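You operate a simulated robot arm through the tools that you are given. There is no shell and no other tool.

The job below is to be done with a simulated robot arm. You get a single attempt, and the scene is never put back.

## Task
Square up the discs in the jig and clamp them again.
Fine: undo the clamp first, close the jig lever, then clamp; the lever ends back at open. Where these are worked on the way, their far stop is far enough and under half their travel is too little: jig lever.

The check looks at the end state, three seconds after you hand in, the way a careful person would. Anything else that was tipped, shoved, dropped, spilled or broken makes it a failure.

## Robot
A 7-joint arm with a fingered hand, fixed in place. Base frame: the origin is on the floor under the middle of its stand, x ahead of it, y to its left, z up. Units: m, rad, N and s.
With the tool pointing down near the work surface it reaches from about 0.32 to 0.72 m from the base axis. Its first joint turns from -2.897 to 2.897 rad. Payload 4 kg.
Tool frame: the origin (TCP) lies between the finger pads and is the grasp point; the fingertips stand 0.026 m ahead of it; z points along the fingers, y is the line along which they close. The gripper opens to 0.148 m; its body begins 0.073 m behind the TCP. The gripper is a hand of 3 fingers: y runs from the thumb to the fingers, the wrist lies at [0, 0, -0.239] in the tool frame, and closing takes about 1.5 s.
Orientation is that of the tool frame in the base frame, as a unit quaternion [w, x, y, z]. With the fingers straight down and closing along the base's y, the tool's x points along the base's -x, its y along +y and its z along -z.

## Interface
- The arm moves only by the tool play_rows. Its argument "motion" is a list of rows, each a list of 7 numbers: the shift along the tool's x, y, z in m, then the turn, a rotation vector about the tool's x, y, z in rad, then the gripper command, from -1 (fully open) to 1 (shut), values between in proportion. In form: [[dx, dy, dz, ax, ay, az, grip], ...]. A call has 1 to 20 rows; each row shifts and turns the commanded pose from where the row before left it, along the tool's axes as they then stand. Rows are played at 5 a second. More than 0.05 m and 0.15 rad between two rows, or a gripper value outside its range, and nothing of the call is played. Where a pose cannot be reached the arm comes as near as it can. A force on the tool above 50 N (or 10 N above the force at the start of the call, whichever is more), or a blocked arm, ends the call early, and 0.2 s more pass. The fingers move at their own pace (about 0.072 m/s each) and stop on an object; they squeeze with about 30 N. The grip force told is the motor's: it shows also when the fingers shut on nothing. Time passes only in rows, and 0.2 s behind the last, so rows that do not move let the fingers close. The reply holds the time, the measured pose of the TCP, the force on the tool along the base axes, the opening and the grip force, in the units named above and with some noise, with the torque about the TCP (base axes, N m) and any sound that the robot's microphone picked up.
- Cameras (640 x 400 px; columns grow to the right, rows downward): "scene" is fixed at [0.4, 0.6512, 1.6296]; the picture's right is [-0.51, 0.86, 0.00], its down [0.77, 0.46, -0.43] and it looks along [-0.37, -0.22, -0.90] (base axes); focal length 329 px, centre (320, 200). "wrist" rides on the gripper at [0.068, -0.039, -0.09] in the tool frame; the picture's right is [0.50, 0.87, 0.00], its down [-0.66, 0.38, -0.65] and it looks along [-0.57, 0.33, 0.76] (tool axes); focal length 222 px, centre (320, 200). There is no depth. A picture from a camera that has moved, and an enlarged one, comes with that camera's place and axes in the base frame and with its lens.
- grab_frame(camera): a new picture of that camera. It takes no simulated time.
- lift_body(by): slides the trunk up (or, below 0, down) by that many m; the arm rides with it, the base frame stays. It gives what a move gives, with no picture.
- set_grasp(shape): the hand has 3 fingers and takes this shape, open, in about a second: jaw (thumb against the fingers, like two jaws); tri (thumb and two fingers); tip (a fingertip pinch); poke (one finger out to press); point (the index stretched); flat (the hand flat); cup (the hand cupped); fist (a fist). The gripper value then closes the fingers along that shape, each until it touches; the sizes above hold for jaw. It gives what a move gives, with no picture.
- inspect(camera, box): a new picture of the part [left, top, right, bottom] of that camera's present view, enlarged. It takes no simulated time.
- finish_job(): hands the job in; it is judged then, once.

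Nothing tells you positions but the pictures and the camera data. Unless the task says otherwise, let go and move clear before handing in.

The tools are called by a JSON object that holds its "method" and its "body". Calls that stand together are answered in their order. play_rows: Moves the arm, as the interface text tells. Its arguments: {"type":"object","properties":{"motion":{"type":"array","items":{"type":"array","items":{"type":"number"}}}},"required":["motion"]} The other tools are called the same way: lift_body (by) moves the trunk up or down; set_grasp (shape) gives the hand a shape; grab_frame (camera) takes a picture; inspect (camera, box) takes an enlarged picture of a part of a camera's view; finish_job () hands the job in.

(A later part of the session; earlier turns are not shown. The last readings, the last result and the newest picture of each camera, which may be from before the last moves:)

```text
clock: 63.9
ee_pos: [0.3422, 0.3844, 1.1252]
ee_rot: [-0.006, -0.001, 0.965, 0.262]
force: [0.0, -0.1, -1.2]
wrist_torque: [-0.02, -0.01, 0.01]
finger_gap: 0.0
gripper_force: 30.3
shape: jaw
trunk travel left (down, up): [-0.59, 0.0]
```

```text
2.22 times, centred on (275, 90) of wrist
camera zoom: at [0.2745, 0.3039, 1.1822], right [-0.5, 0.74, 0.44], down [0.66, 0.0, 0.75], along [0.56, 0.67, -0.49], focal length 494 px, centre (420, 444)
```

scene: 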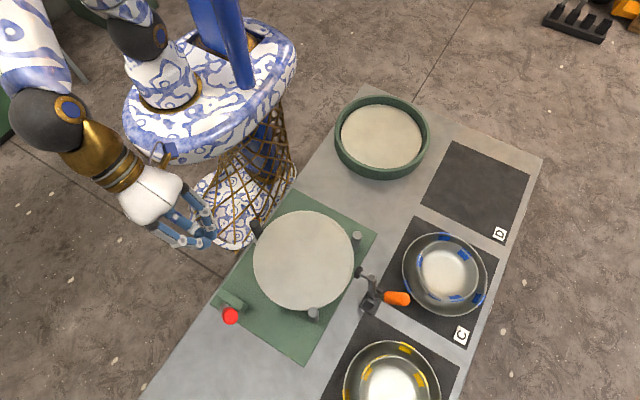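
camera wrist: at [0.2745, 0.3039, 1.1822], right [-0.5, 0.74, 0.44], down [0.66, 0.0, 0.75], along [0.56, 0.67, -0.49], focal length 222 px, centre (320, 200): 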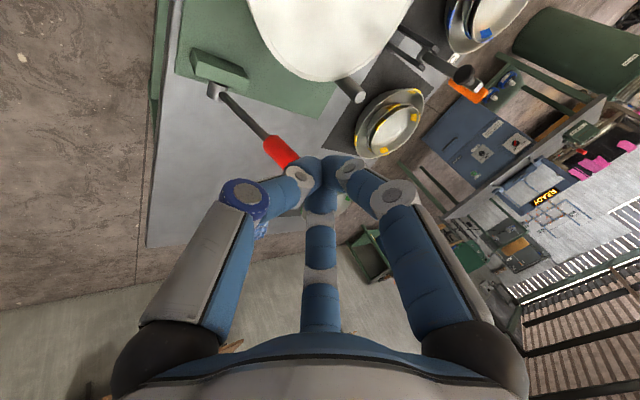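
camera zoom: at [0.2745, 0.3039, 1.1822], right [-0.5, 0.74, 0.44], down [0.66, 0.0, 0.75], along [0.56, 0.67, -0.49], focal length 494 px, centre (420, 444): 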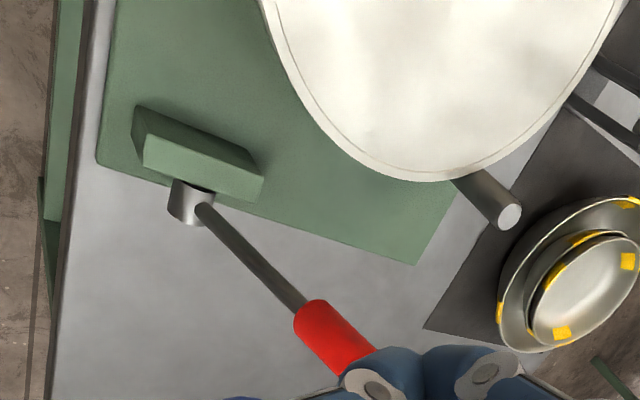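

The discs now look stacked concentrically against the pegs; the lever is at about +21.6°. I'll bring the closed hand to the -y side of the knob to push it to its stop.

{"method": "play_rows", "body": {"motion": [[-0.0207, -0.0178, 0.0082, 0, 0, 0, 1], [-0.0207, -0.0178, 0.0082, 0, 0, 0, 1], [-0.0207, -0.0178, 0.0082, 0, 0, 0, 1], [-0.0207, -0.0177, 0.0081, 0, 0, 0, 1], [0, -0.0048, 0.0281, 0, 0, 0, 1], [0, -0.0048, 0.0281, 0, 0, 0, 1], [0, -0.0049, 0.028, 0, 0, 0, 1], [0, 0, 0, 0, 0, 0, 1]]}}

{"method": "inspect", "body": {"camera": "scene", "box": [140, 190, 340, 350]}}

{"method": "grab_frame", "body": {"camera": "wrist"}}

```text
clock: 65.7
ee_pos: [0.424, 0.3704, 0.9819]
ee_rot: [-0.006, -0.001, 0.965, 0.261]
force: [-0.4, -0.1, -0.3]
wrist_torque: [-0.01, -0.01, 0.01]
finger_gap: 0.0001
gripper_force: 30.1
shape: jaw
trunk travel left (down, up): [-0.59, 0.0]
```

```text
2.50 times, centred on (240, 270) of scene
camera zoom: at [0.4, 0.6512, 1.6296], right [-0.51, 0.86, 0.0], down [0.77, 0.46, -0.43], along [-0.37, -0.22, -0.9], focal length 822 px, centre (520, 25)
```

zoom: 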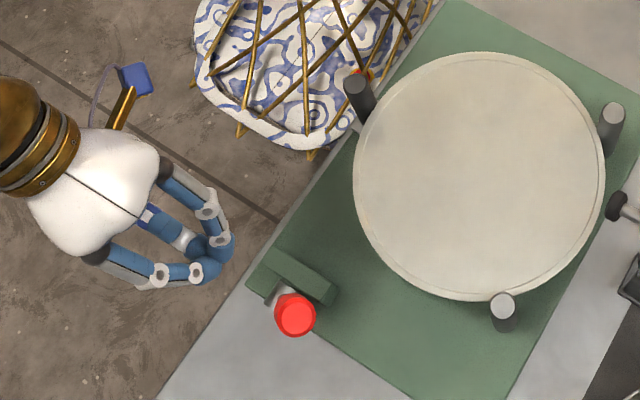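

```text
taken
camera wrist: at [0.3572, 0.2898, 1.0388], right [-0.5, 0.75, 0.44], down [0.66, 0.0, 0.75], along [0.56, 0.67, -0.49], focal length 222 px, centre (320, 200)
```

wrist: 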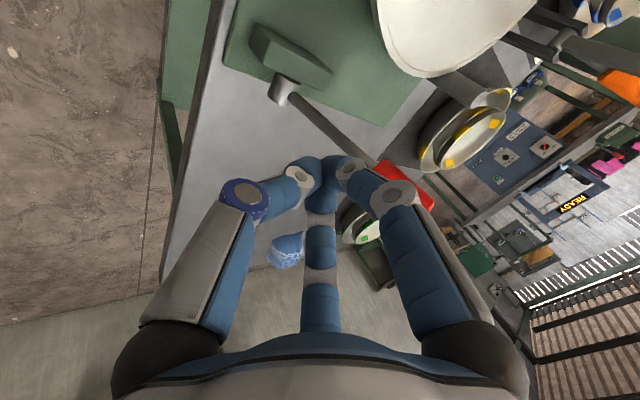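

{"method": "play_rows", "body": {"motion": [[0, 0.0104, 0.0061, 0, 0, 0, 1], [0, 0.0104, 0.0061, 0, 0, 0, 1], [0, 0.0104, 0.0061, 0, 0, 0, 1]]}}

{"method": "inspect", "body": {"camera": "scene", "box": [140, 190, 340, 350]}}

{"method": "inspect", "body": {"camera": "wrist", "box": [220, 60, 460, 240]}}

```text
clock: 66.5
ee_pos: [0.4225, 0.4048, 0.9794]
ee_rot: [-0.005, -0.002, 0.965, 0.26]
force: [-1.0, 0.3, 0.1]
wrist_torque: [0.01, -0.02, -0.02]
finger_gap: 0.0001
gripper_force: 30.2
shape: jaw
trunk travel left (down, up): [-0.59, 0.0]
```

```text
2.50 times, centred on (240, 270) of scene
camera zoom: at [0.4, 0.6512, 1.6296], right [-0.51, 0.86, 0.0], down [0.77, 0.46, -0.43], along [-0.37, -0.22, -0.9], focal length 822 px, centre (520, 25)
```

zoom: 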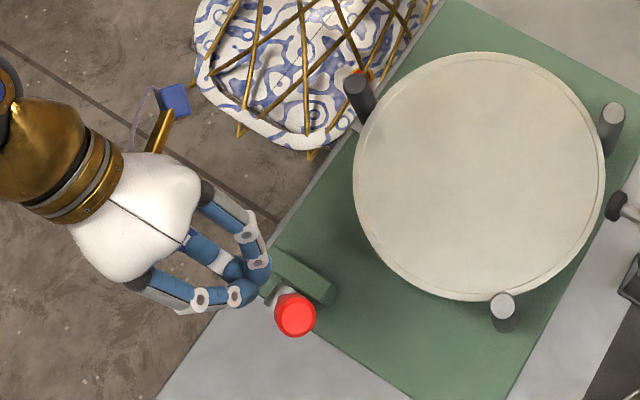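

```text
2.22 times, centred on (340, 150) of wrist
camera zoom: at [0.3557, 0.3249, 1.0367], right [-0.5, 0.75, 0.44], down [0.66, 0.0, 0.75], along [0.56, 0.67, -0.5], focal length 494 px, centre (276, 311)
```

zoom: 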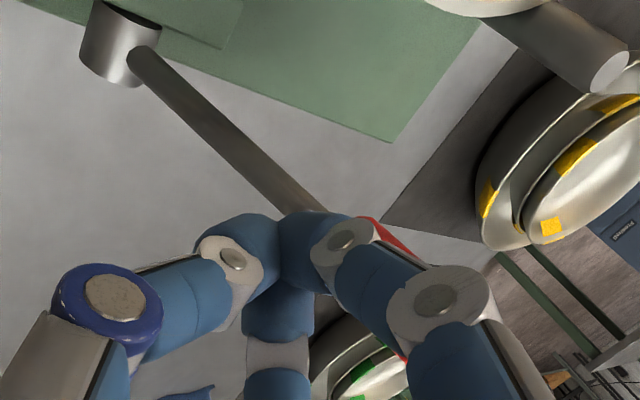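

{"method": "play_rows", "body": {"motion": [[0, 0.0069, 0.004, 0, 0, 0, 1], [0, 0.0069, 0.004, 0, 0, 0, 1], [0, 0.0069, 0.004, 0, 0, 0, 1]]}}

{"method": "inspect", "body": {"camera": "scene", "box": [140, 190, 340, 350]}}

```text
clock: 67.3
ee_pos: [0.4231, 0.4279, 0.9801]
ee_rot: [-0.006, -0.001, 0.966, 0.26]
force: [-1.4, -9.7, 1.8]
wrist_torque: [-0.18, 0.05, 0.02]
finger_gap: 0.0001
gripper_force: 30.2
shape: jaw
trunk travel left (down, up): [-0.59, 0.0]
```

```text
2.50 times, centred on (240, 270) of scene
camera zoom: at [0.4, 0.6512, 1.6296], right [-0.51, 0.86, 0.0], down [0.77, 0.46, -0.43], along [-0.37, -0.22, -0.9], focal length 822 px, centre (520, 25)
```

zoom: 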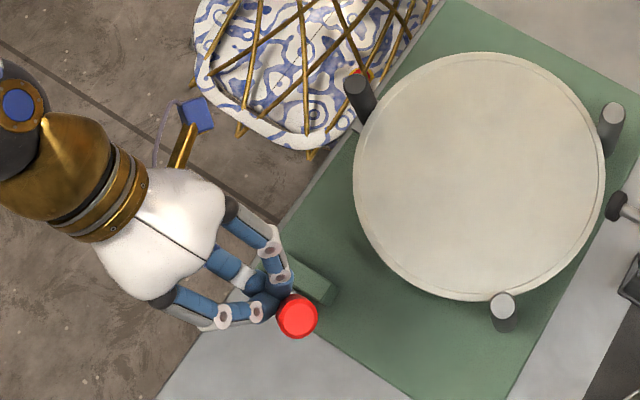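

Contact made (about 10 N). Pushing on along the arc in small steps.

{"method": "play_rows", "body": {"motion": [[0, 0.0043, 0.0045, 0, 0, 0, 1], [0, 0.0043, 0.0045, 0, 0, 0, 1], [0, 0.0043, 0.0045, 0, 0, 0, 1]]}}

{"method": "inspect", "body": {"camera": "scene", "box": [140, 190, 340, 350]}}

```text
clock: 68.1
ee_pos: [0.4221, 0.4377, 0.9796]
ee_rot: [-0.005, -0.001, 0.966, 0.26]
force: [-6.8, -38.7, 29.5]
wrist_torque: [-0.45, 0.15, 0.07]
finger_gap: 0.0002
gripper_force: 30.0
shape: jaw
trunk travel left (down, up): [-0.59, 0.0]
stopped in row 3: the force on the tool passed its limit at 54 N (the readings are from after the stop); the commanded pose is now the measured one
```

```text
2.50 times, centred on (240, 270) of scene
camera zoom: at [0.4, 0.6512, 1.6296], right [-0.51, 0.86, 0.0], down [0.77, 0.46, -0.43], along [-0.37, -0.22, -0.9], focal length 822 px, centre (520, 25)
```

zoom: 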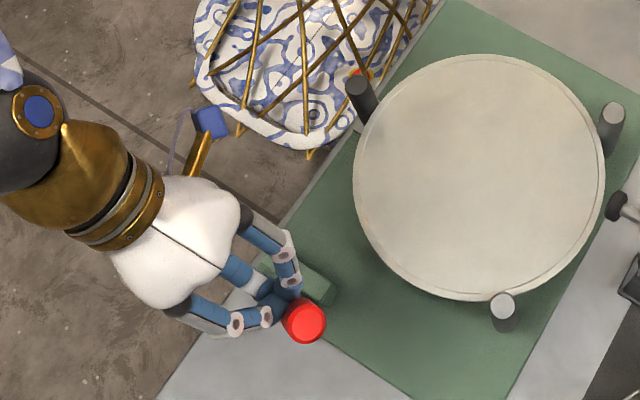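

The force rose to 54 N with the lever at about +25° — symmetric with its start, so this is its far stop. I'll back off and check that it stays.

{"method": "play_rows", "body": {"motion": [[0, -0.0086, -0.0051, 0, 0, 0, 1], [0, -0.0129, -0.0076, 0, 0, 0, 1], [0, -0.0129, -0.0076, 0, 0, 0, 1], [0, -0.0129, -0.0076, 0, 0, 0, 1], [0, 0.0126, -0.0216, 0, 0, 0, 1], [0, 0.0126, -0.0216, 0, 0, 0, 1], [0, 0.0126, -0.0216, 0, 0, 0, 1], [0, 0.0126, -0.0216, 0, 0, 0, 1]]}}

{"method": "grab_frame", "body": {"camera": "scene"}}

{"method": "inspect", "body": {"camera": "scene", "box": [200, 190, 400, 350]}}

```text
clock: 69.9
ee_pos: [0.4257, 0.3911, 1.0746]
ee_rot: [-0.006, -0.002, 0.966, 0.26]
force: [-0.7, 0.1, -0.4]
wrist_torque: [0.01, 0.05, -0.02]
finger_gap: 0.0001
gripper_force: 30.0
shape: jaw
trunk travel left (down, up): [-0.59, 0.0]
```

```text
taken
```

scene: 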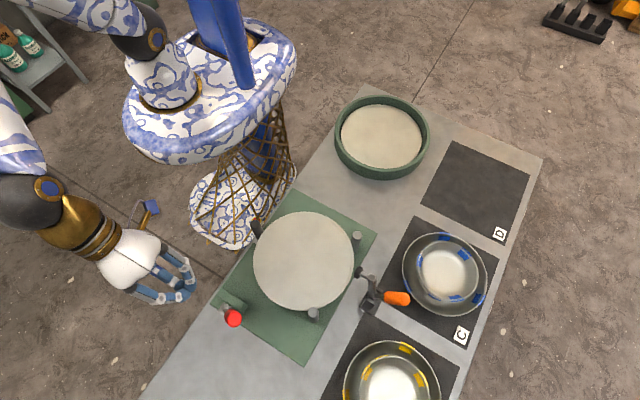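

```text
2.50 times, centred on (300, 270) of scene
camera zoom: at [0.4, 0.6512, 1.6296], right [-0.51, 0.86, 0.0], down [0.77, 0.46, -0.43], along [-0.37, -0.22, -0.9], focal length 822 px, centre (370, 25)
```

zoom: 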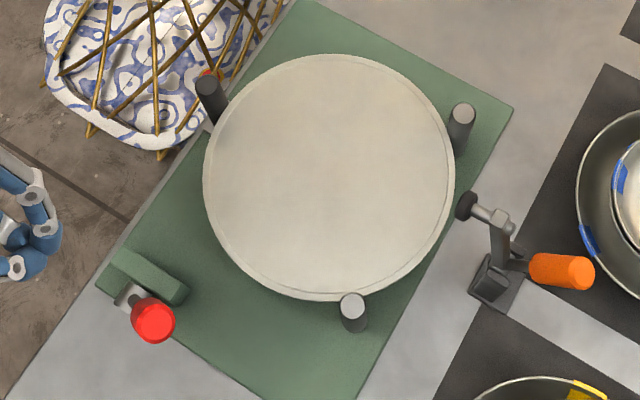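

The lever stays closed at +25° and the discs are neatly stacked against the pegs. Now for re-clamping: I'll roll the hand 60° again, open it, and move over the discs toward the clamp handle.

{"method": "play_rows", "body": {"motion": [[0, 0, -0.005, 0, 0, 0.1309, -1], [0, 0, -0.005, 0, 0, 0.1309, -1], [0, 0, 0, 0, 0, 0.1309, -1], [0, 0, 0, 0, 0, 0.1309, -1], [0, 0, 0, 0, 0, 0.1309, -1], [0, 0, 0, 0, 0, 0.1309, -1], [0, 0, 0, 0, 0, 0.1309, -1], [0, 0, 0, 0, 0, 0.1309, -1], [0.0319, -0.0131, 0.0093, 0, 0, 0, -1], [0.0319, -0.0131, 0.0093, 0, 0, 0, -1], [0.0319, -0.0131, 0.0093, 0, 0, 0, -1], [0.0319, -0.0131, 0.0093, 0, 0, 0, -1], [0.0319, -0.0131, 0.0093, 0, 0, 0, -1], [0.0319, -0.0131, 0.0093, 0, 0, 0, -1], [0.0319, -0.0131, 0.0093, 0, 0, 0, -1], [0, 0, 0, 0, 0, 0, -1]]}}

{"method": "grab_frame", "body": {"camera": "wrist"}}

{"method": "grab_frame", "body": {"camera": "scene"}}

```text
clock: 73.3
ee_pos: [0.2358, 0.5458, 1.107]
ee_rot: [-0.135, 0.482, 0.837, 0.222]
force: [-0.7, 0.4, -0.2]
wrist_torque: [-0.01, 0.0, -0.01]
finger_gap: 0.148
gripper_force: 0.1
shape: jaw
trunk travel left (down, up): [-0.59, 0.0]
```

```text
taken
camera wrist: at [0.1681, 0.5327, 1.2028], right [0.5, 0.75, 0.43], down [0.66, -0.65, 0.37], along [0.56, 0.1, -0.82], focal length 222 px, centre (320, 200)
```

wrist: 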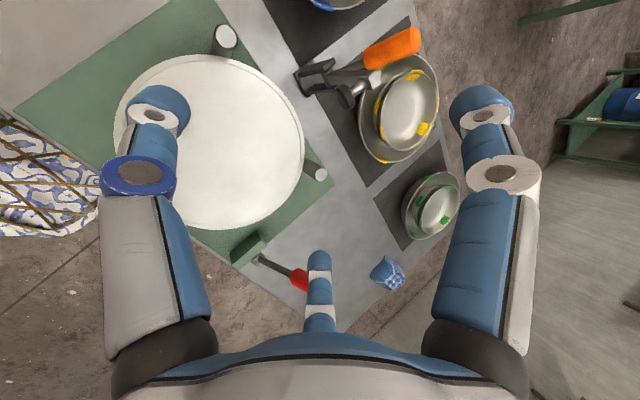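

```text
taken
```

scene: 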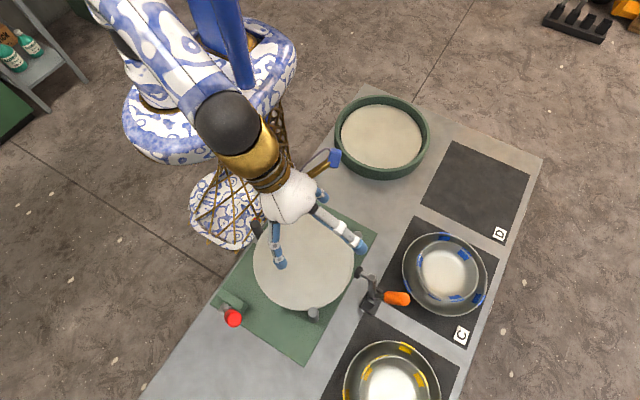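

{"method": "inspect", "body": {"camera": "wrist", "box": [270, 10, 450, 130]}}

{"method": "inspect", "body": {"camera": "scene", "box": [330, 240, 430, 330]}}

```text
3.33 times, centred on (360, 70) of wrist
camera zoom: at [0.1681, 0.5327, 1.2028], right [0.5, 0.75, 0.43], down [0.66, -0.65, 0.37], along [0.56, 0.1, -0.82], focal length 740 px, centre (187, 633)
```

zoom: 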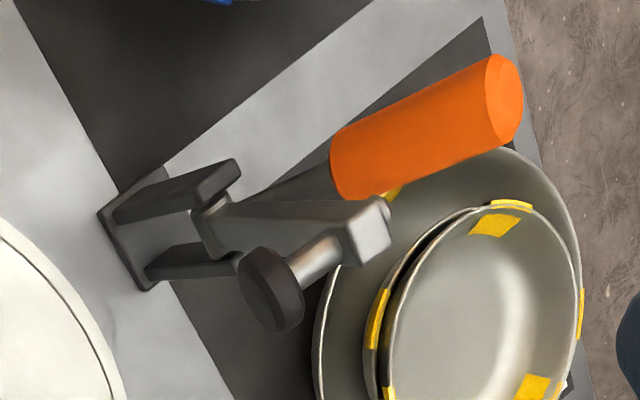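

```text
4.44 times, centred on (380, 285) of scene
camera zoom: at [0.4, 0.6512, 1.6296], right [-0.51, 0.86, 0.0], down [0.77, 0.46, -0.43], along [-0.37, -0.22, -0.9], focal length 1461 px, centre (53, -178)
```

zoom: 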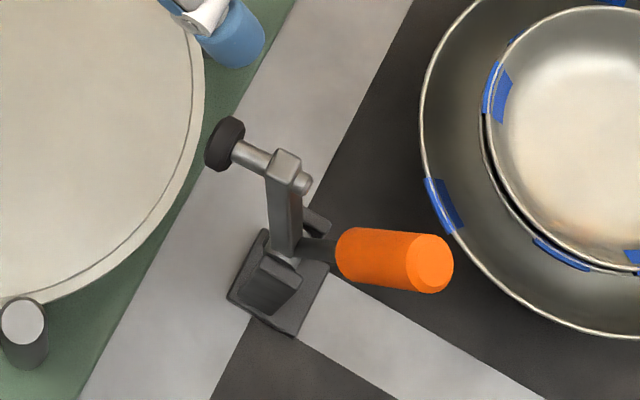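

The whole clamp arm is one piece: the bar end is at [0.234, 0.666, 1.012] (79° up) and the handle tip at [0.2355, 0.738, 0.995]. The bar is well within reach, so I'll hover over its end, ready to hook one finger behind it on the +y side.

{"method": "play_rows", "body": {"motion": [[0.0203, 0.0116, 0.0199, 0, 0, 0, 0.32], [0.0203, 0.0116, 0.0199, 0, 0, 0, 0.32], [0.0203, 0.0116, 0.0199, 0, 0, 0, 0.32], [0.0202, 0.0115, 0.0199, 0, 0, 0, 0.32], [0, 0, 0, 0, 0, 0, 0.32], [0, 0, 0, 0, 0, 0, 0.32]]}}

{"method": "grab_frame", "body": {"camera": "wrist"}}

{"method": "inspect", "body": {"camera": "scene", "box": [280, 200, 440, 320]}}

```text
clock: 74.7
ee_pos: [0.2323, 0.6679, 1.0839]
ee_rot: [-0.135, 0.482, 0.837, 0.222]
force: [-0.3, 0.4, 0.9]
wrist_torque: [-0.04, 0.01, -0.01]
finger_gap: 0.0507
gripper_force: 0.1
shape: jaw
trunk travel left (down, up): [-0.59, 0.0]
```

```text
taken
camera wrist: at [0.1649, 0.6546, 1.1798], right [0.5, 0.75, 0.43], down [0.66, -0.65, 0.37], along [0.56, 0.1, -0.82], focal length 222 px, centre (320, 200)
```

wrist: 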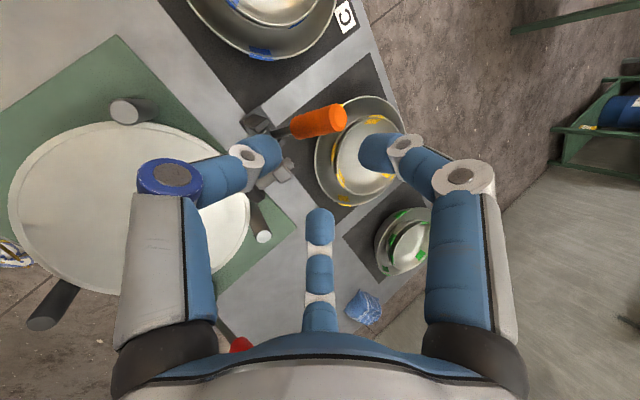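

```text
3.33 times, centred on (360, 260) of scene
camera zoom: at [0.4, 0.6512, 1.6296], right [-0.51, 0.86, 0.0], down [0.77, 0.46, -0.43], along [-0.37, -0.22, -0.9], focal length 1096 px, centre (187, 0)
```

zoom: 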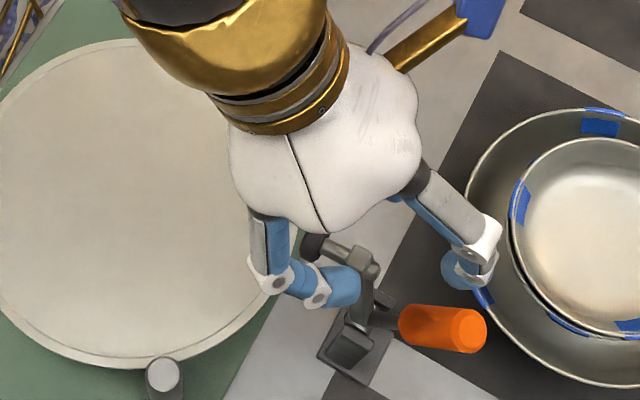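

{"method": "inspect", "body": {"camera": "wrist", "box": [220, 80, 420, 220]}}

```text
2.86 times, centred on (320, 150) of wrist
camera zoom: at [0.1649, 0.6546, 1.1798], right [0.5, 0.75, 0.43], down [0.66, -0.65, 0.37], along [0.56, 0.1, -0.82], focal length 635 px, centre (320, 343)
```

zoom: 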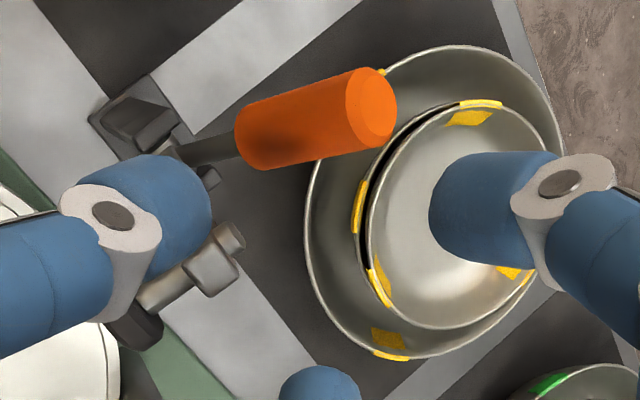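

Geometry matches expectations. I'll descend vertically so the +y finger drops between the bar end and the handle.

{"method": "play_rows", "body": {"motion": [[-0.0065, -0.0013, 0.0108, 0, 0, 0, 0.32], [-0.0055, -0.003, 0.0108, 0, 0, 0, 0.32], [-0.0055, -0.003, 0.0108, 0, 0, 0, 0.32], [-0.0055, -0.003, 0.0108, 0, 0, 0, 0.32]]}}

{"method": "inspect", "body": {"camera": "wrist", "box": [220, 80, 420, 220]}}

{"method": "inspect", "body": {"camera": "scene", "box": [320, 230, 420, 320]}}

```text
clock: 75.7
ee_pos: [0.2327, 0.667, 1.0317]
ee_rot: [-0.136, 0.481, 0.837, 0.222]
force: [0.4, -0.1, -0.5]
wrist_torque: [-0.02, 0.0, -0.01]
finger_gap: 0.0506
gripper_force: 0.1
shape: jaw
trunk travel left (down, up): [-0.59, 0.0]
```

```text
2.86 times, centred on (320, 150) of wrist
camera zoom: at [0.1655, 0.6551, 1.1281], right [0.5, 0.75, 0.43], down [0.66, -0.65, 0.37], along [0.56, 0.1, -0.82], focal length 635 px, centre (320, 343)
```

zoom: 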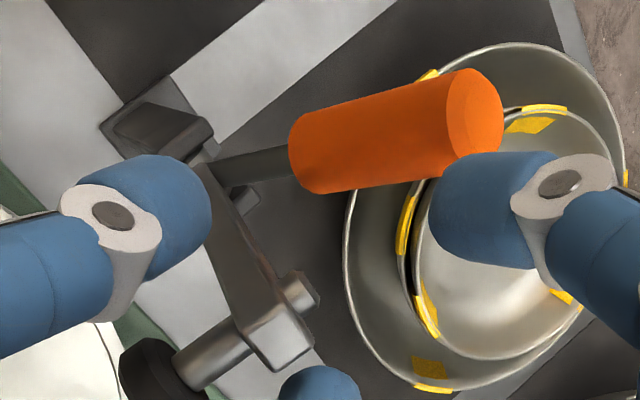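

```text
4.44 times, centred on (370, 275) of scene
camera zoom: at [0.4, 0.6512, 1.6296], right [-0.51, 0.86, 0.0], down [0.77, 0.46, -0.43], along [-0.37, -0.22, -0.9], focal length 1461 px, centre (98, -133)
```

zoom: 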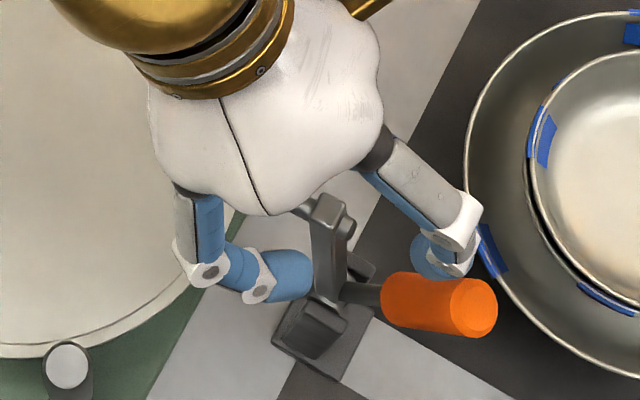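

{"method": "play_rows", "body": {"motion": [[-0.0073, -0.0041, 0.0085, 0, 0, 0, 0.32], [-0.0073, -0.0041, 0.0085, 0, 0, 0, 0.32]]}}

{"method": "inspect", "body": {"camera": "wrist", "box": [200, 80, 440, 260]}}

{"method": "inspect", "body": {"camera": "scene", "box": [320, 230, 420, 320]}}

```text
clock: 76.3
ee_pos: [0.232, 0.6613, 1.0066]
ee_rot: [-0.135, 0.482, 0.837, 0.222]
force: [0.2, 0.5, -0.9]
wrist_torque: [-0.01, 0.0, 0.01]
finger_gap: 0.0505
gripper_force: 0.1
shape: jaw
trunk travel left (down, up): [-0.59, 0.0]
```

```text
2.22 times, centred on (320, 170) of wrist
camera zoom: at [0.1659, 0.6485, 1.1035], right [0.5, 0.75, 0.43], down [0.66, -0.65, 0.37], along [0.56, 0.1, -0.82], focal length 494 px, centre (320, 267)
```

zoom: 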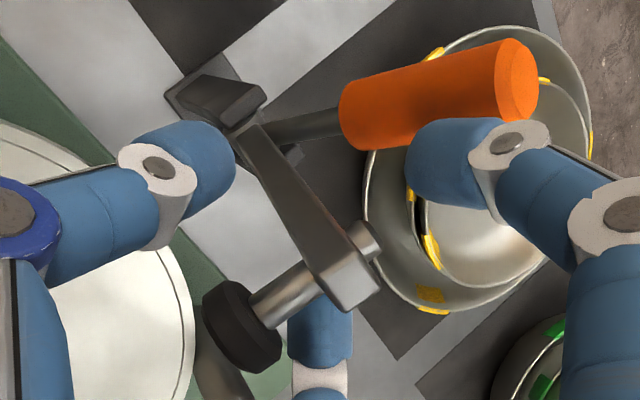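

```text
4.44 times, centred on (370, 275) of scene
camera zoom: at [0.4, 0.6512, 1.6296], right [-0.51, 0.86, 0.0], down [0.77, 0.46, -0.43], along [-0.37, -0.22, -0.9], focal length 1461 px, centre (98, -133)
```

zoom: 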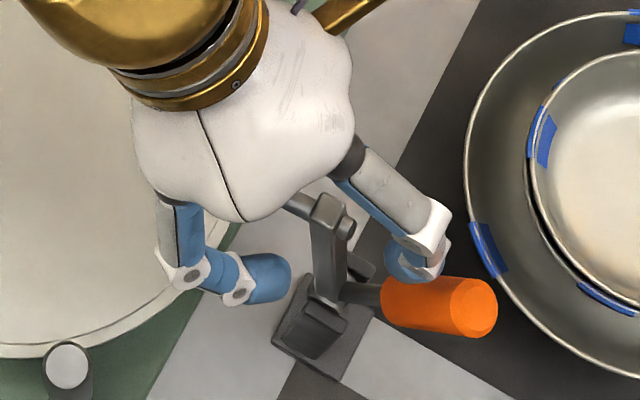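

The finger is now between bar and handle. I'll pull toward -y along the bar's arc with gentle steps.

{"method": "play_rows", "body": {"motion": [[-0.0067, -0.0038, 0.0011, 0, 0, 0, 0.32], [-0.0067, -0.0038, 0.0015, 0, 0, 0, 0.32], [-0.0059, -0.0034, -0.001, 0, 0, 0, 0.32], [-0.0059, -0.0034, -0.0005, 0, 0, 0, 0.32]]}}

{"method": "inspect", "body": {"camera": "wrist", "box": [200, 80, 440, 260]}}

{"method": "inspect", "body": {"camera": "scene", "box": [320, 230, 420, 320]}}

```text
clock: 77.3
ee_pos: [0.2338, 0.6352, 0.9937]
ee_rot: [-0.135, 0.482, 0.837, 0.222]
force: [0.4, 2.4, 0.6]
wrist_torque: [0.01, -0.01, -0.01]
finger_gap: 0.0515
gripper_force: 0.1
shape: jaw
trunk travel left (down, up): [-0.59, 0.0]
```

```text
2.22 times, centred on (320, 170) of wrist
camera zoom: at [0.1666, 0.6235, 1.0892], right [0.5, 0.75, 0.43], down [0.66, -0.65, 0.37], along [0.56, 0.1, -0.82], focal length 494 px, centre (320, 267)
```

zoom: 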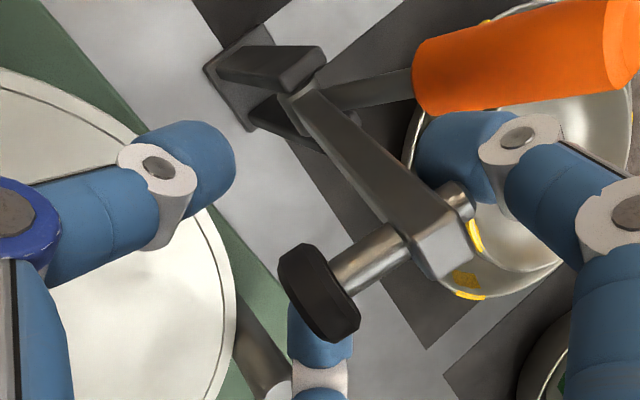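

```text
4.44 times, centred on (370, 275) of scene
camera zoom: at [0.4, 0.6512, 1.6296], right [-0.51, 0.86, 0.0], down [0.77, 0.46, -0.43], along [-0.37, -0.22, -0.9], focal length 1461 px, centre (98, -133)
```

zoom: 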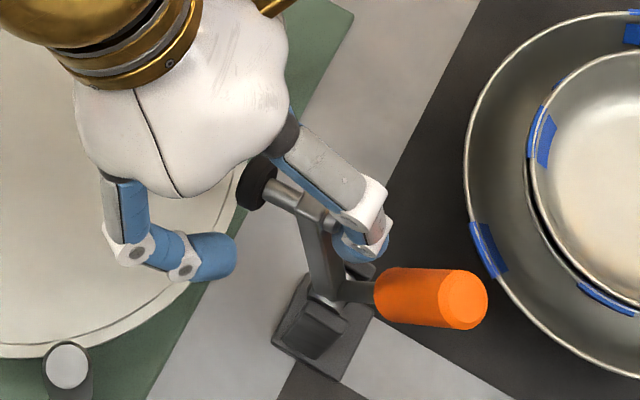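

Contact is light and the arm has begun to turn. Continuing along the arc.

{"method": "play_rows", "body": {"motion": [[-0.0059, -0.0034, -0.0001, 0, 0, 0, 0.32], [-0.0059, -0.0034, 0.0003, 0, 0, 0, 0.32], [-0.0059, -0.0034, 0.0007, 0, 0, 0, 0.32], [-0.0058, -0.0034, 0.0012, 0, 0, 0, 0.32]]}}

{"method": "inspect", "body": {"camera": "wrist", "box": [200, 80, 440, 260]}}

{"method": "inspect", "body": {"camera": "scene", "box": [320, 230, 420, 320]}}

```text
clock: 78.3
ee_pos: [0.2347, 0.6109, 0.978]
ee_rot: [-0.135, 0.482, 0.837, 0.222]
force: [-0.6, 0.8, 1.7]
wrist_torque: [0.07, 0.0, 0.02]
finger_gap: 0.0515
gripper_force: 0.1
shape: jaw
trunk travel left (down, up): [-0.59, 0.0]
```

```text
2.22 times, centred on (320, 170) of wrist
camera zoom: at [0.1677, 0.5991, 1.0741], right [0.5, 0.75, 0.43], down [0.66, -0.65, 0.37], along [0.56, 0.1, -0.82], focal length 494 px, centre (320, 267)
```

zoom: 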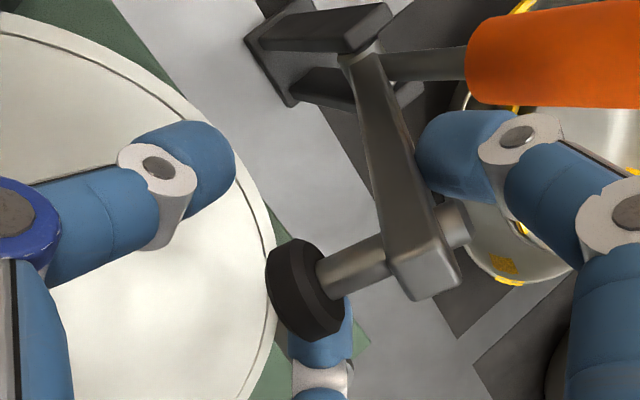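

```text
4.44 times, centred on (370, 275) of scene
camera zoom: at [0.4, 0.6512, 1.6296], right [-0.51, 0.86, 0.0], down [0.77, 0.46, -0.43], along [-0.37, -0.22, -0.9], focal length 1461 px, centre (98, -133)
```

zoom: 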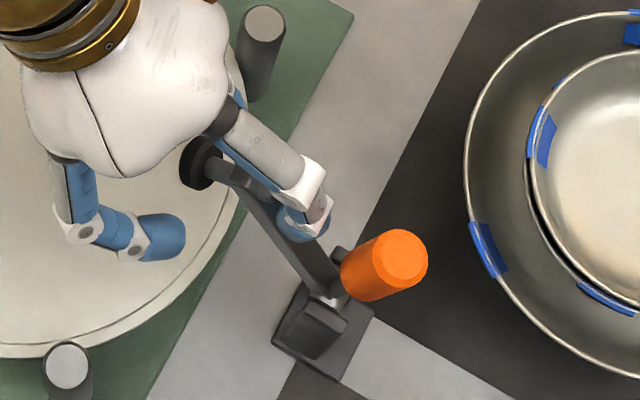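

{"method": "play_rows", "body": {"motion": [[-0.0058, -0.0033, 0.0017, 0, 0, 0, 0.32], [-0.0056, -0.0032, 0.0021, 0, 0, 0, 0.32], [-0.0055, -0.0032, 0.0024, 0, 0, 0, 0.32], [-0.0055, -0.0031, 0.0028, 0, 0, 0, 0.32]]}}

{"method": "inspect", "body": {"camera": "wrist", "box": [200, 80, 440, 260]}}

{"method": "inspect", "body": {"camera": "scene", "box": [300, 220, 400, 310]}}

```text
clock: 79.3
ee_pos: [0.2343, 0.596, 0.9558]
ee_rot: [-0.134, 0.482, 0.837, 0.222]
force: [0.3, -0.1, 0.7]
wrist_torque: [0.04, -0.02, -0.02]
finger_gap: 0.0506
gripper_force: 0.0
shape: jaw
trunk travel left (down, up): [-0.59, 0.0]
```

```text
2.22 times, centred on (320, 170) of wrist
camera zoom: at [0.167, 0.5824, 1.0519], right [0.5, 0.75, 0.43], down [0.66, -0.65, 0.37], along [0.56, 0.1, -0.82], focal length 494 px, centre (320, 267)
```

zoom: 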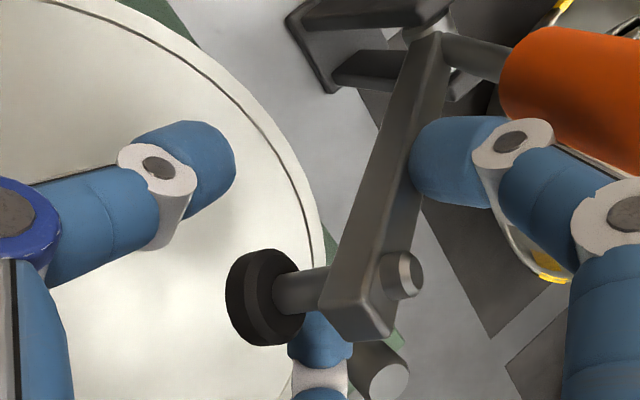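

```text
4.44 times, centred on (350, 265) of scene
camera zoom: at [0.4, 0.6512, 1.6296], right [-0.51, 0.86, 0.0], down [0.77, 0.46, -0.43], along [-0.37, -0.22, -0.9], focal length 1461 px, centre (187, -89)
```

zoom: 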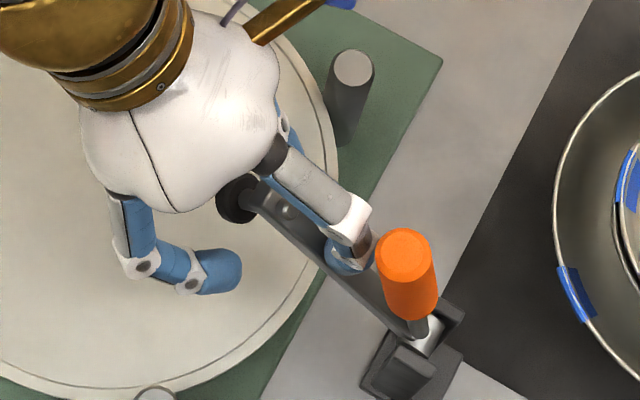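

The bar is at about 40° and coming down smoothly. A little more this way, staying clear of the discs.

{"method": "play_rows", "body": {"motion": [[-0.0063, -0.0036, 0.0033, 0, 0, 0, 0.32], [-0.0063, -0.0036, 0.0033, 0, 0, 0, 0.32], [-0.0063, -0.0036, 0.0033, 0, 0, 0, 0.32]]}}

{"method": "inspect", "body": {"camera": "wrist", "box": [200, 80, 440, 260]}}

{"method": "inspect", "body": {"camera": "scene", "box": [300, 220, 400, 310]}}

```text
clock: 80.1
ee_pos: [0.2336, 0.5801, 0.9404]
ee_rot: [-0.135, 0.482, 0.837, 0.223]
force: [-0.8, -5.9, 9.5]
wrist_torque: [0.81, -0.01, -0.01]
finger_gap: 0.0531
gripper_force: 0.1
shape: jaw
trunk travel left (down, up): [-0.59, 0.0]
```

```text
2.22 times, centred on (320, 170) of wrist
camera zoom: at [0.1668, 0.5682, 1.036], right [0.5, 0.75, 0.43], down [0.66, -0.65, 0.37], along [0.56, 0.1, -0.82], focal length 494 px, centre (320, 267)
```

zoom: 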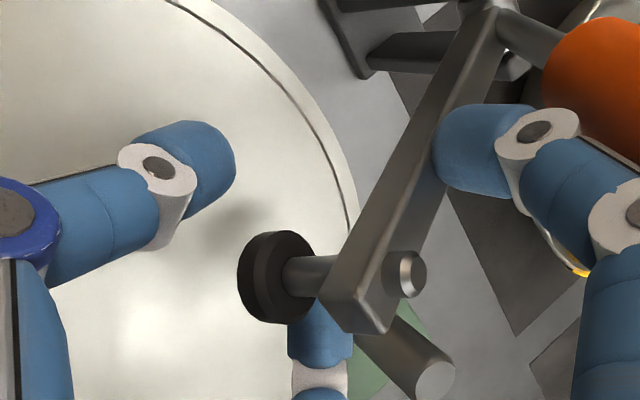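

```text
4.44 times, centred on (350, 265) of scene
camera zoom: at [0.4, 0.6512, 1.6296], right [-0.51, 0.86, 0.0], down [0.77, 0.46, -0.43], along [-0.37, -0.22, -0.9], focal length 1461 px, centre (187, -89)
```

zoom: 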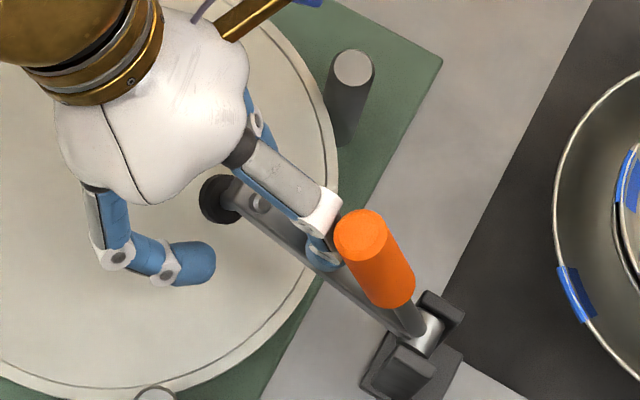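

The clamp arm is now at about 32° (handle at 66°). I'll withdraw the hooking finger up along its own axis, then close the hand and press the handle down from above.

{"method": "play_rows", "body": {"motion": [[0, 0, -0.012, 0, 0, 0, 0.32], [0, 0, -0.02, 0, 0, 0, 0.32], [0, 0, -0.02, 0, 0, 0, 0.32], [0, 0, -0.02, 0, 0, 0, 0.32], [0, 0, -0.02, 0, 0, 0, 0.32], [0, 0, -0.02, 0, 0, 0, 0.32], [0, 0, 0, 0, 0, 0, 1], [0, 0, 0, 0, 0, 0, 1], [0, 0, 0, 0, 0, 0, 1], [0, 0, 0, 0, 0, 0, 1]]}}

{"method": "grab_frame", "body": {"camera": "wrist"}}

{"method": "inspect", "body": {"camera": "scene", "box": [260, 200, 400, 320]}}

```text
clock: 82.3
ee_pos: [0.2351, 0.5234, 1.0353]
ee_rot: [-0.135, 0.481, 0.837, 0.222]
force: [-0.5, -0.7, 0.0]
wrist_torque: [-0.04, 0.0, 0.0]
finger_gap: 0.0
gripper_force: 29.1
shape: jaw
trunk travel left (down, up): [-0.59, 0.0]
```

```text
taken
camera wrist: at [0.1677, 0.5111, 1.1311], right [0.5, 0.75, 0.43], down [0.66, -0.65, 0.37], along [0.56, 0.1, -0.82], focal length 222 px, centre (320, 200)
```

wrist: 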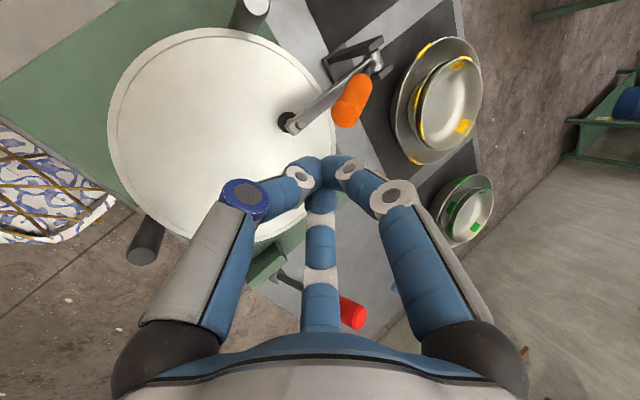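

```text
3.33 times, centred on (330, 260) of scene
camera zoom: at [0.4, 0.6512, 1.6296], right [-0.51, 0.86, 0.0], down [0.77, 0.46, -0.43], along [-0.37, -0.22, -0.9], focal length 1096 px, centre (287, 0)
```

zoom: 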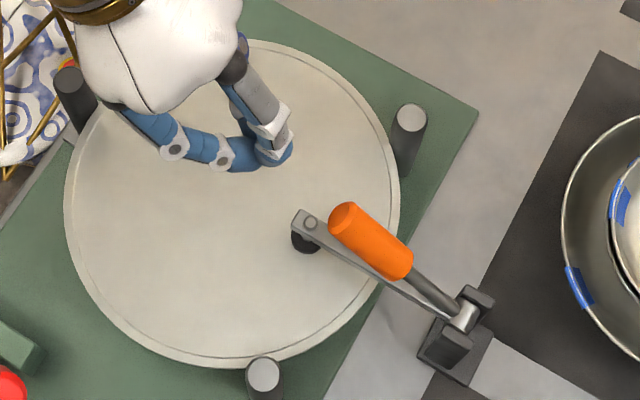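

The clamp arm has come down onto the discs by itself. Let me compare it with the first picture.

{"method": "inspect", "body": {"camera": "scene", "box": [300, 240, 400, 330]}}

{"method": "inspect", "body": {"camera": "wrist", "box": [260, 20, 420, 150]}}

```text
4.44 times, centred on (350, 285) of scene
camera zoom: at [0.4, 0.6512, 1.6296], right [-0.51, 0.86, 0.0], down [0.77, 0.46, -0.43], along [-0.37, -0.22, -0.9], focal length 1461 px, centre (187, -178)
```

zoom: 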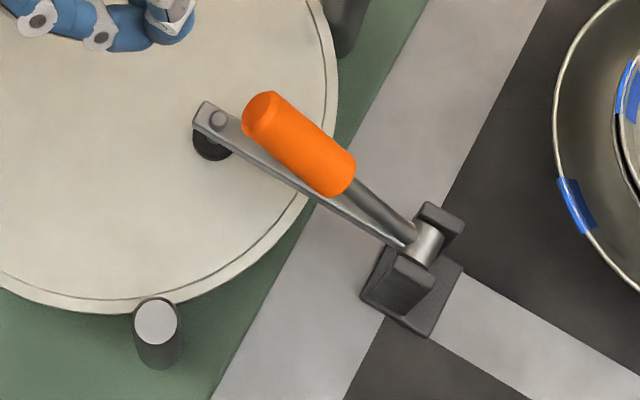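

```text
3.08 times, centred on (340, 85) of wrist
camera zoom: at [0.1677, 0.5111, 1.1311], right [0.5, 0.75, 0.43], down [0.66, -0.65, 0.37], along [0.56, 0.1, -0.82], focal length 684 px, centre (258, 554)
```

zoom: 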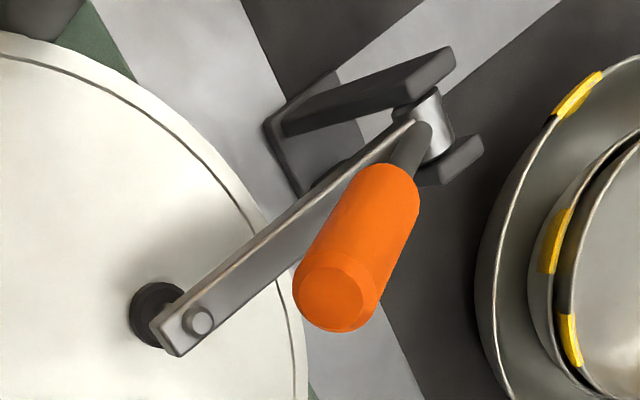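

The clamp is exactly as in the first picture: handle down, pad on the stack, over-centre closed. Now the lever must go back to open; I'll move above its knob with the hand nearly upright and open.

{"method": "play_rows", "body": {"motion": [[0.0121, 0.0066, -0.0238, 0, 0, 0, 1], [0.0121, 0.0066, -0.0238, 0, 0, 0, 1], [-0.0263, 0.0285, -0.0054, 0, 0, 0, 0.3], [-0.0263, 0.0285, -0.0054, 0, 0, 0, -0.35], [-0.0263, 0.0285, -0.0054, 0, 0, 0, -0.35], [-0.0263, 0.0285, -0.0054, 0, 0, 0, -0.35], [-0.0263, 0.0285, -0.0054, 0, 0, 0, -0.35], [0, 0, 0, 0.0517, -0.0895, 0, -0.35], [0, 0, 0, 0.0517, -0.0895, 0, -0.35], [0, 0, 0, 0.0517, -0.0895, 0, -0.35], [0, 0, 0, 0, 0, 0, -0.35]]}}

{"method": "grab_frame", "body": {"camera": "wrist"}}

{"method": "grab_frame", "body": {"camera": "scene"}}

```text
clock: 84.7
ee_pos: [0.4254, 0.4753, 1.0901]
ee_rot: [-0.058, 0.496, 0.862, 0.09]
force: [-0.1, -0.1, -0.5]
wrist_torque: [0.0, 0.02, -0.01]
finger_gap: 0.0995
gripper_force: 0.3
shape: jaw
trunk travel left (down, up): [-0.59, 0.0]
```

```text
taken
camera wrist: at [0.3578, 0.493, 1.1847], right [0.5, 0.85, 0.18], down [0.66, -0.51, 0.55], along [0.56, -0.16, -0.81], focal length 222 px, centre (320, 200)
```

wrist: 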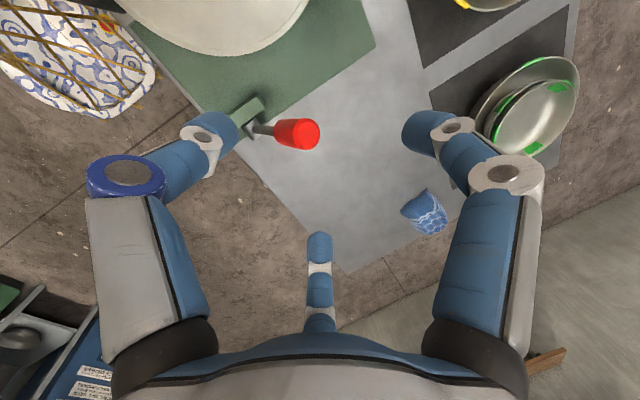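

```text
taken
```

scene: 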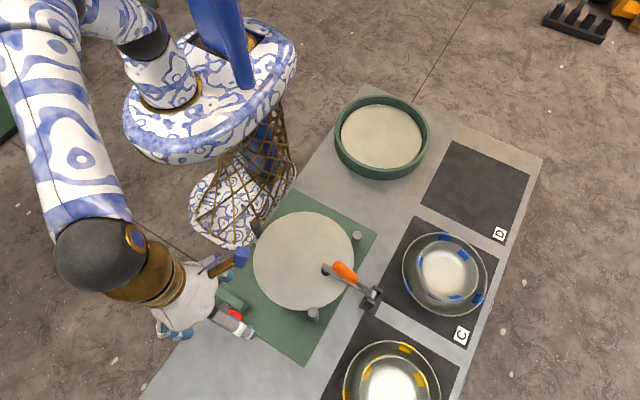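

The knob lies right below the hand's centre. Descending vertically around it.

{"method": "play_rows", "body": {"motion": [[-0.0039, -0.002, 0.02, 0, 0, 0, -0.35], [-0.0039, -0.002, 0.02, 0, 0, 0, -0.35], [-0.0039, -0.002, 0.02, 0, 0, 0, -0.35], [-0.0039, -0.002, 0.02, 0, 0, 0, -0.35], [-0.0039, -0.002, 0.02, 0, 0, 0, -0.35], [-0.0039, -0.002, 0.02, 0, 0, 0, -0.35], [0, 0, 0, 0, 0, 0, -0.35]]}}

{"method": "grab_frame", "body": {"camera": "wrist"}}

{"method": "inspect", "body": {"camera": "scene", "box": [140, 220, 300, 360]}}

```text
clock: 86.3
ee_pos: [0.4242, 0.4744, 0.9663]
ee_rot: [-0.057, 0.495, 0.862, 0.091]
force: [-0.4, 0.6, -0.3]
wrist_torque: [-0.01, 0.02, 0.0]
finger_gap: 0.0994
gripper_force: 0.2
shape: jaw
trunk travel left (down, up): [-0.59, 0.0]
```

```text
taken
camera wrist: at [0.3567, 0.4929, 1.0615], right [0.5, 0.85, 0.18], down [0.66, -0.51, 0.55], along [0.56, -0.16, -0.81], focal length 222 px, centre (320, 200)
```

wrist: 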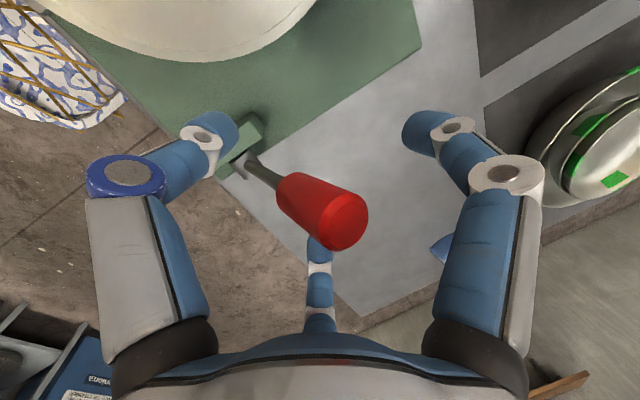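

```text
2.86 times, centred on (220, 290) of scene
camera zoom: at [0.4, 0.6512, 1.6296], right [-0.51, 0.86, 0.0], down [0.77, 0.46, -0.43], along [-0.37, -0.22, -0.9], focal length 939 px, centre (606, -57)
```

zoom: 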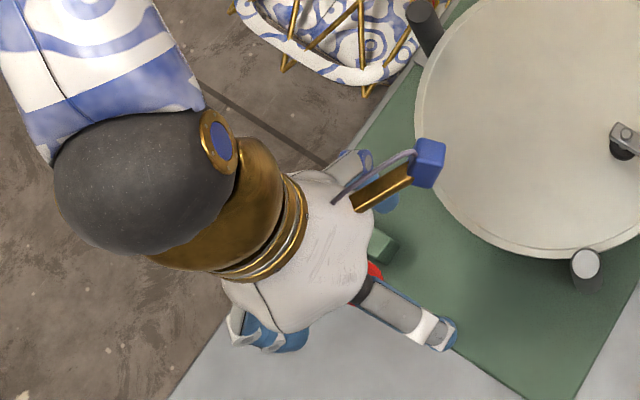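

The knob is centred in the hand. I'll close loosely around it and pull back toward -y along its arc.

{"method": "play_rows", "body": {"motion": [[0, 0, 0, 0, 0, 0, 0.1], [0, 0, 0, 0, 0, 0, 0.4], [0, 0, 0, 0, 0, 0, 0.4], [0, 0, 0, 0, 0, 0, 0.4], [-0.0052, -0.0031, -0.0044, 0, 0, 0, 0.4], [-0.0054, -0.0031, -0.0041, 0, 0, 0, 0.4], [-0.0056, -0.0033, -0.0037, 0, 0, 0, 0.4]]}}

{"method": "grab_frame", "body": {"camera": "wrist"}}

```text
clock: 87.9
ee_pos: [0.4242, 0.454, 0.9744]
ee_rot: [-0.058, 0.495, 0.862, 0.091]
force: [0.7, 1.4, -0.8]
wrist_torque: [0.03, -0.04, 0.01]
finger_gap: 0.0452
gripper_force: 0.0
shape: jaw
trunk travel left (down, up): [-0.59, 0.0]
```

```text
taken
camera wrist: at [0.357, 0.472, 1.0692], right [0.5, 0.85, 0.18], down [0.66, -0.51, 0.55], along [0.56, -0.15, -0.81], focal length 222 px, centre (320, 200)
```

wrist: 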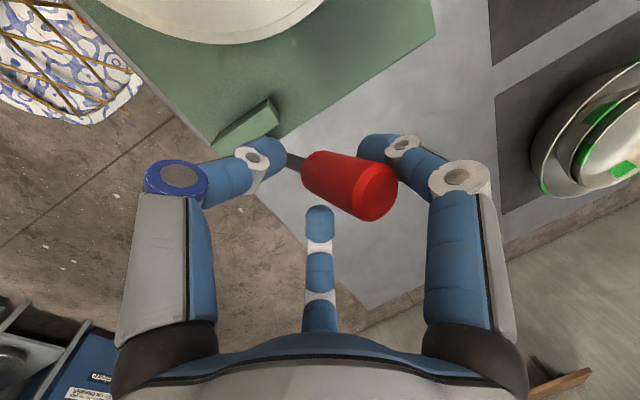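

{"method": "play_rows", "body": {"motion": [[-0.0057, -0.0034, -0.0034, 0, 0, 0, 0.4], [-0.0059, -0.0034, -0.0031, 0, 0, 0, 0.4], [-0.0061, -0.0035, -0.0028, 0, 0, 0, 0.4], [-0.0061, -0.0036, -0.0025, 0, 0, 0, 0.4], [-0.0062, -0.0036, -0.0021, 0, 0, 0, 0.4], [-0.0063, -0.0037, -0.0017, 0, 0, 0, 0.4]]}}

{"method": "grab_frame", "body": {"camera": "wrist"}}

{"method": "inspect", "body": {"camera": "scene", "box": [160, 190, 400, 340]}}

```text
clock: 89.3
ee_pos: [0.4255, 0.4093, 0.9799]
ee_rot: [-0.059, 0.495, 0.862, 0.091]
force: [0.5, 0.3, -0.7]
wrist_torque: [0.03, -0.01, -0.01]
finger_gap: 0.0449
gripper_force: 0.0
shape: jaw
trunk travel left (down, up): [-0.59, 0.0]
```

```text
taken
camera wrist: at [0.3581, 0.4277, 1.0751], right [0.5, 0.85, 0.18], down [0.66, -0.51, 0.55], along [0.56, -0.15, -0.81], focal length 222 px, centre (320, 200)
```

wrist: 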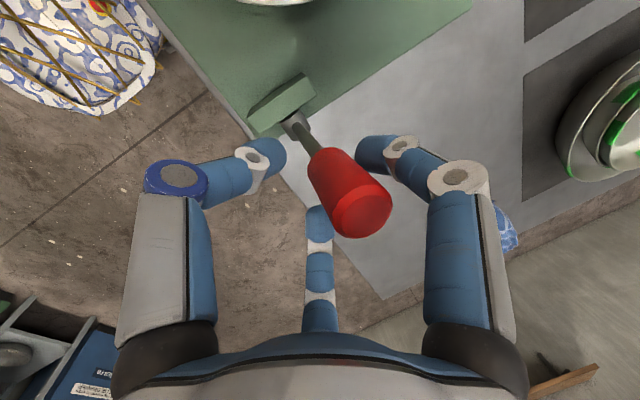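

```text
2.67 times, centred on (280, 265) of scene
camera zoom: at [0.4, 0.6512, 1.6296], right [-0.51, 0.86, 0.0], down [0.77, 0.46, -0.43], along [-0.37, -0.22, -0.9], focal length 877 px, centre (427, 27)
```

zoom: 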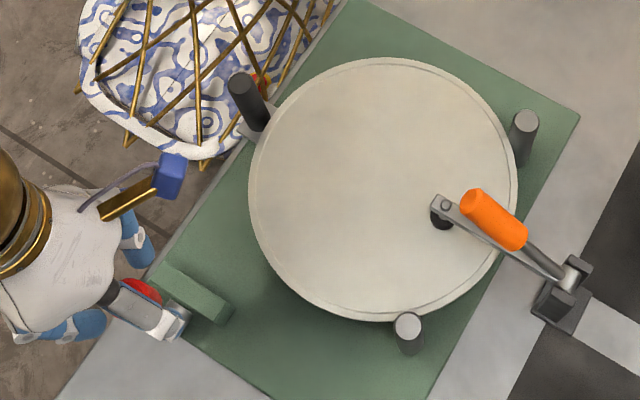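

The lever follows, the pusher withdraws and the discs stay put under the clamp. Continuing.

{"method": "play_rows", "body": {"motion": [[-0.0064, -0.0037, -0.0014, -0.01, 0.0173, 0, 0.4], [-0.0064, -0.0037, -0.0012, -0.01, 0.0173, 0, 0.4], [-0.0064, -0.0037, -0.001, -0.01, 0.0173, 0, 0.4], [-0.0065, -0.0037, -0.0007, -0.01, 0.0173, 0, 0.4], [-0.0065, -0.0037, -0.0005, -0.01, 0.0173, 0, 0.4], [-0.0065, -0.0037, -0.0003, -0.01, 0.0173, 0, 0.4]]}}

{"method": "grab_frame", "body": {"camera": "wrist"}}

{"method": "inspect", "body": {"camera": "scene", "box": [120, 190, 320, 340]}}

```text
clock: 90.7
ee_pos: [0.4252, 0.3663, 0.973]
ee_rot: [-0.089, 0.492, 0.854, 0.142]
force: [-0.2, 0.1, 0.5]
wrist_torque: [0.0, -0.02, 0.02]
finger_gap: 0.0447
gripper_force: 0.1
shape: jaw
trunk travel left (down, up): [-0.59, 0.0]
```

```text
taken
camera wrist: at [0.3568, 0.3714, 1.0697], right [0.5, 0.82, 0.28], down [0.66, -0.57, 0.49], along [0.56, -0.06, -0.83], focal length 222 px, centre (320, 200)
```

wrist: 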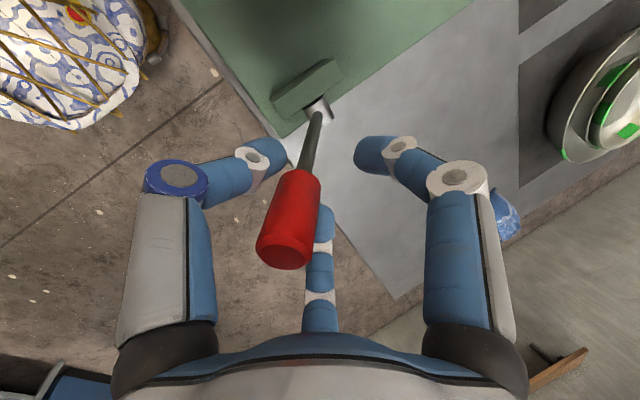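

```text
2.67 times, centred on (220, 265) of scene
camera zoom: at [0.4, 0.6512, 1.6296], right [-0.51, 0.86, 0.0], down [0.77, 0.46, -0.43], along [-0.37, -0.22, -0.9], focal length 877 px, centre (587, 27)
```

zoom: 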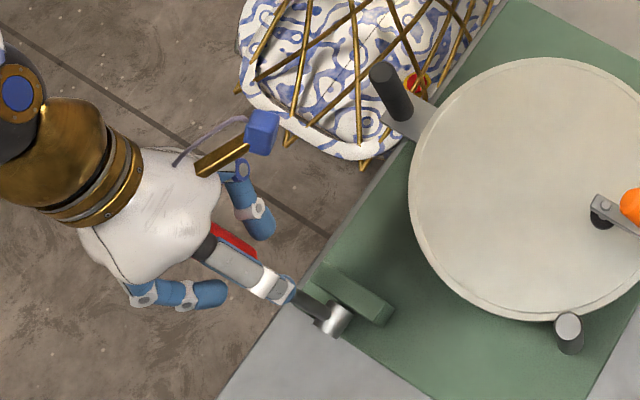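

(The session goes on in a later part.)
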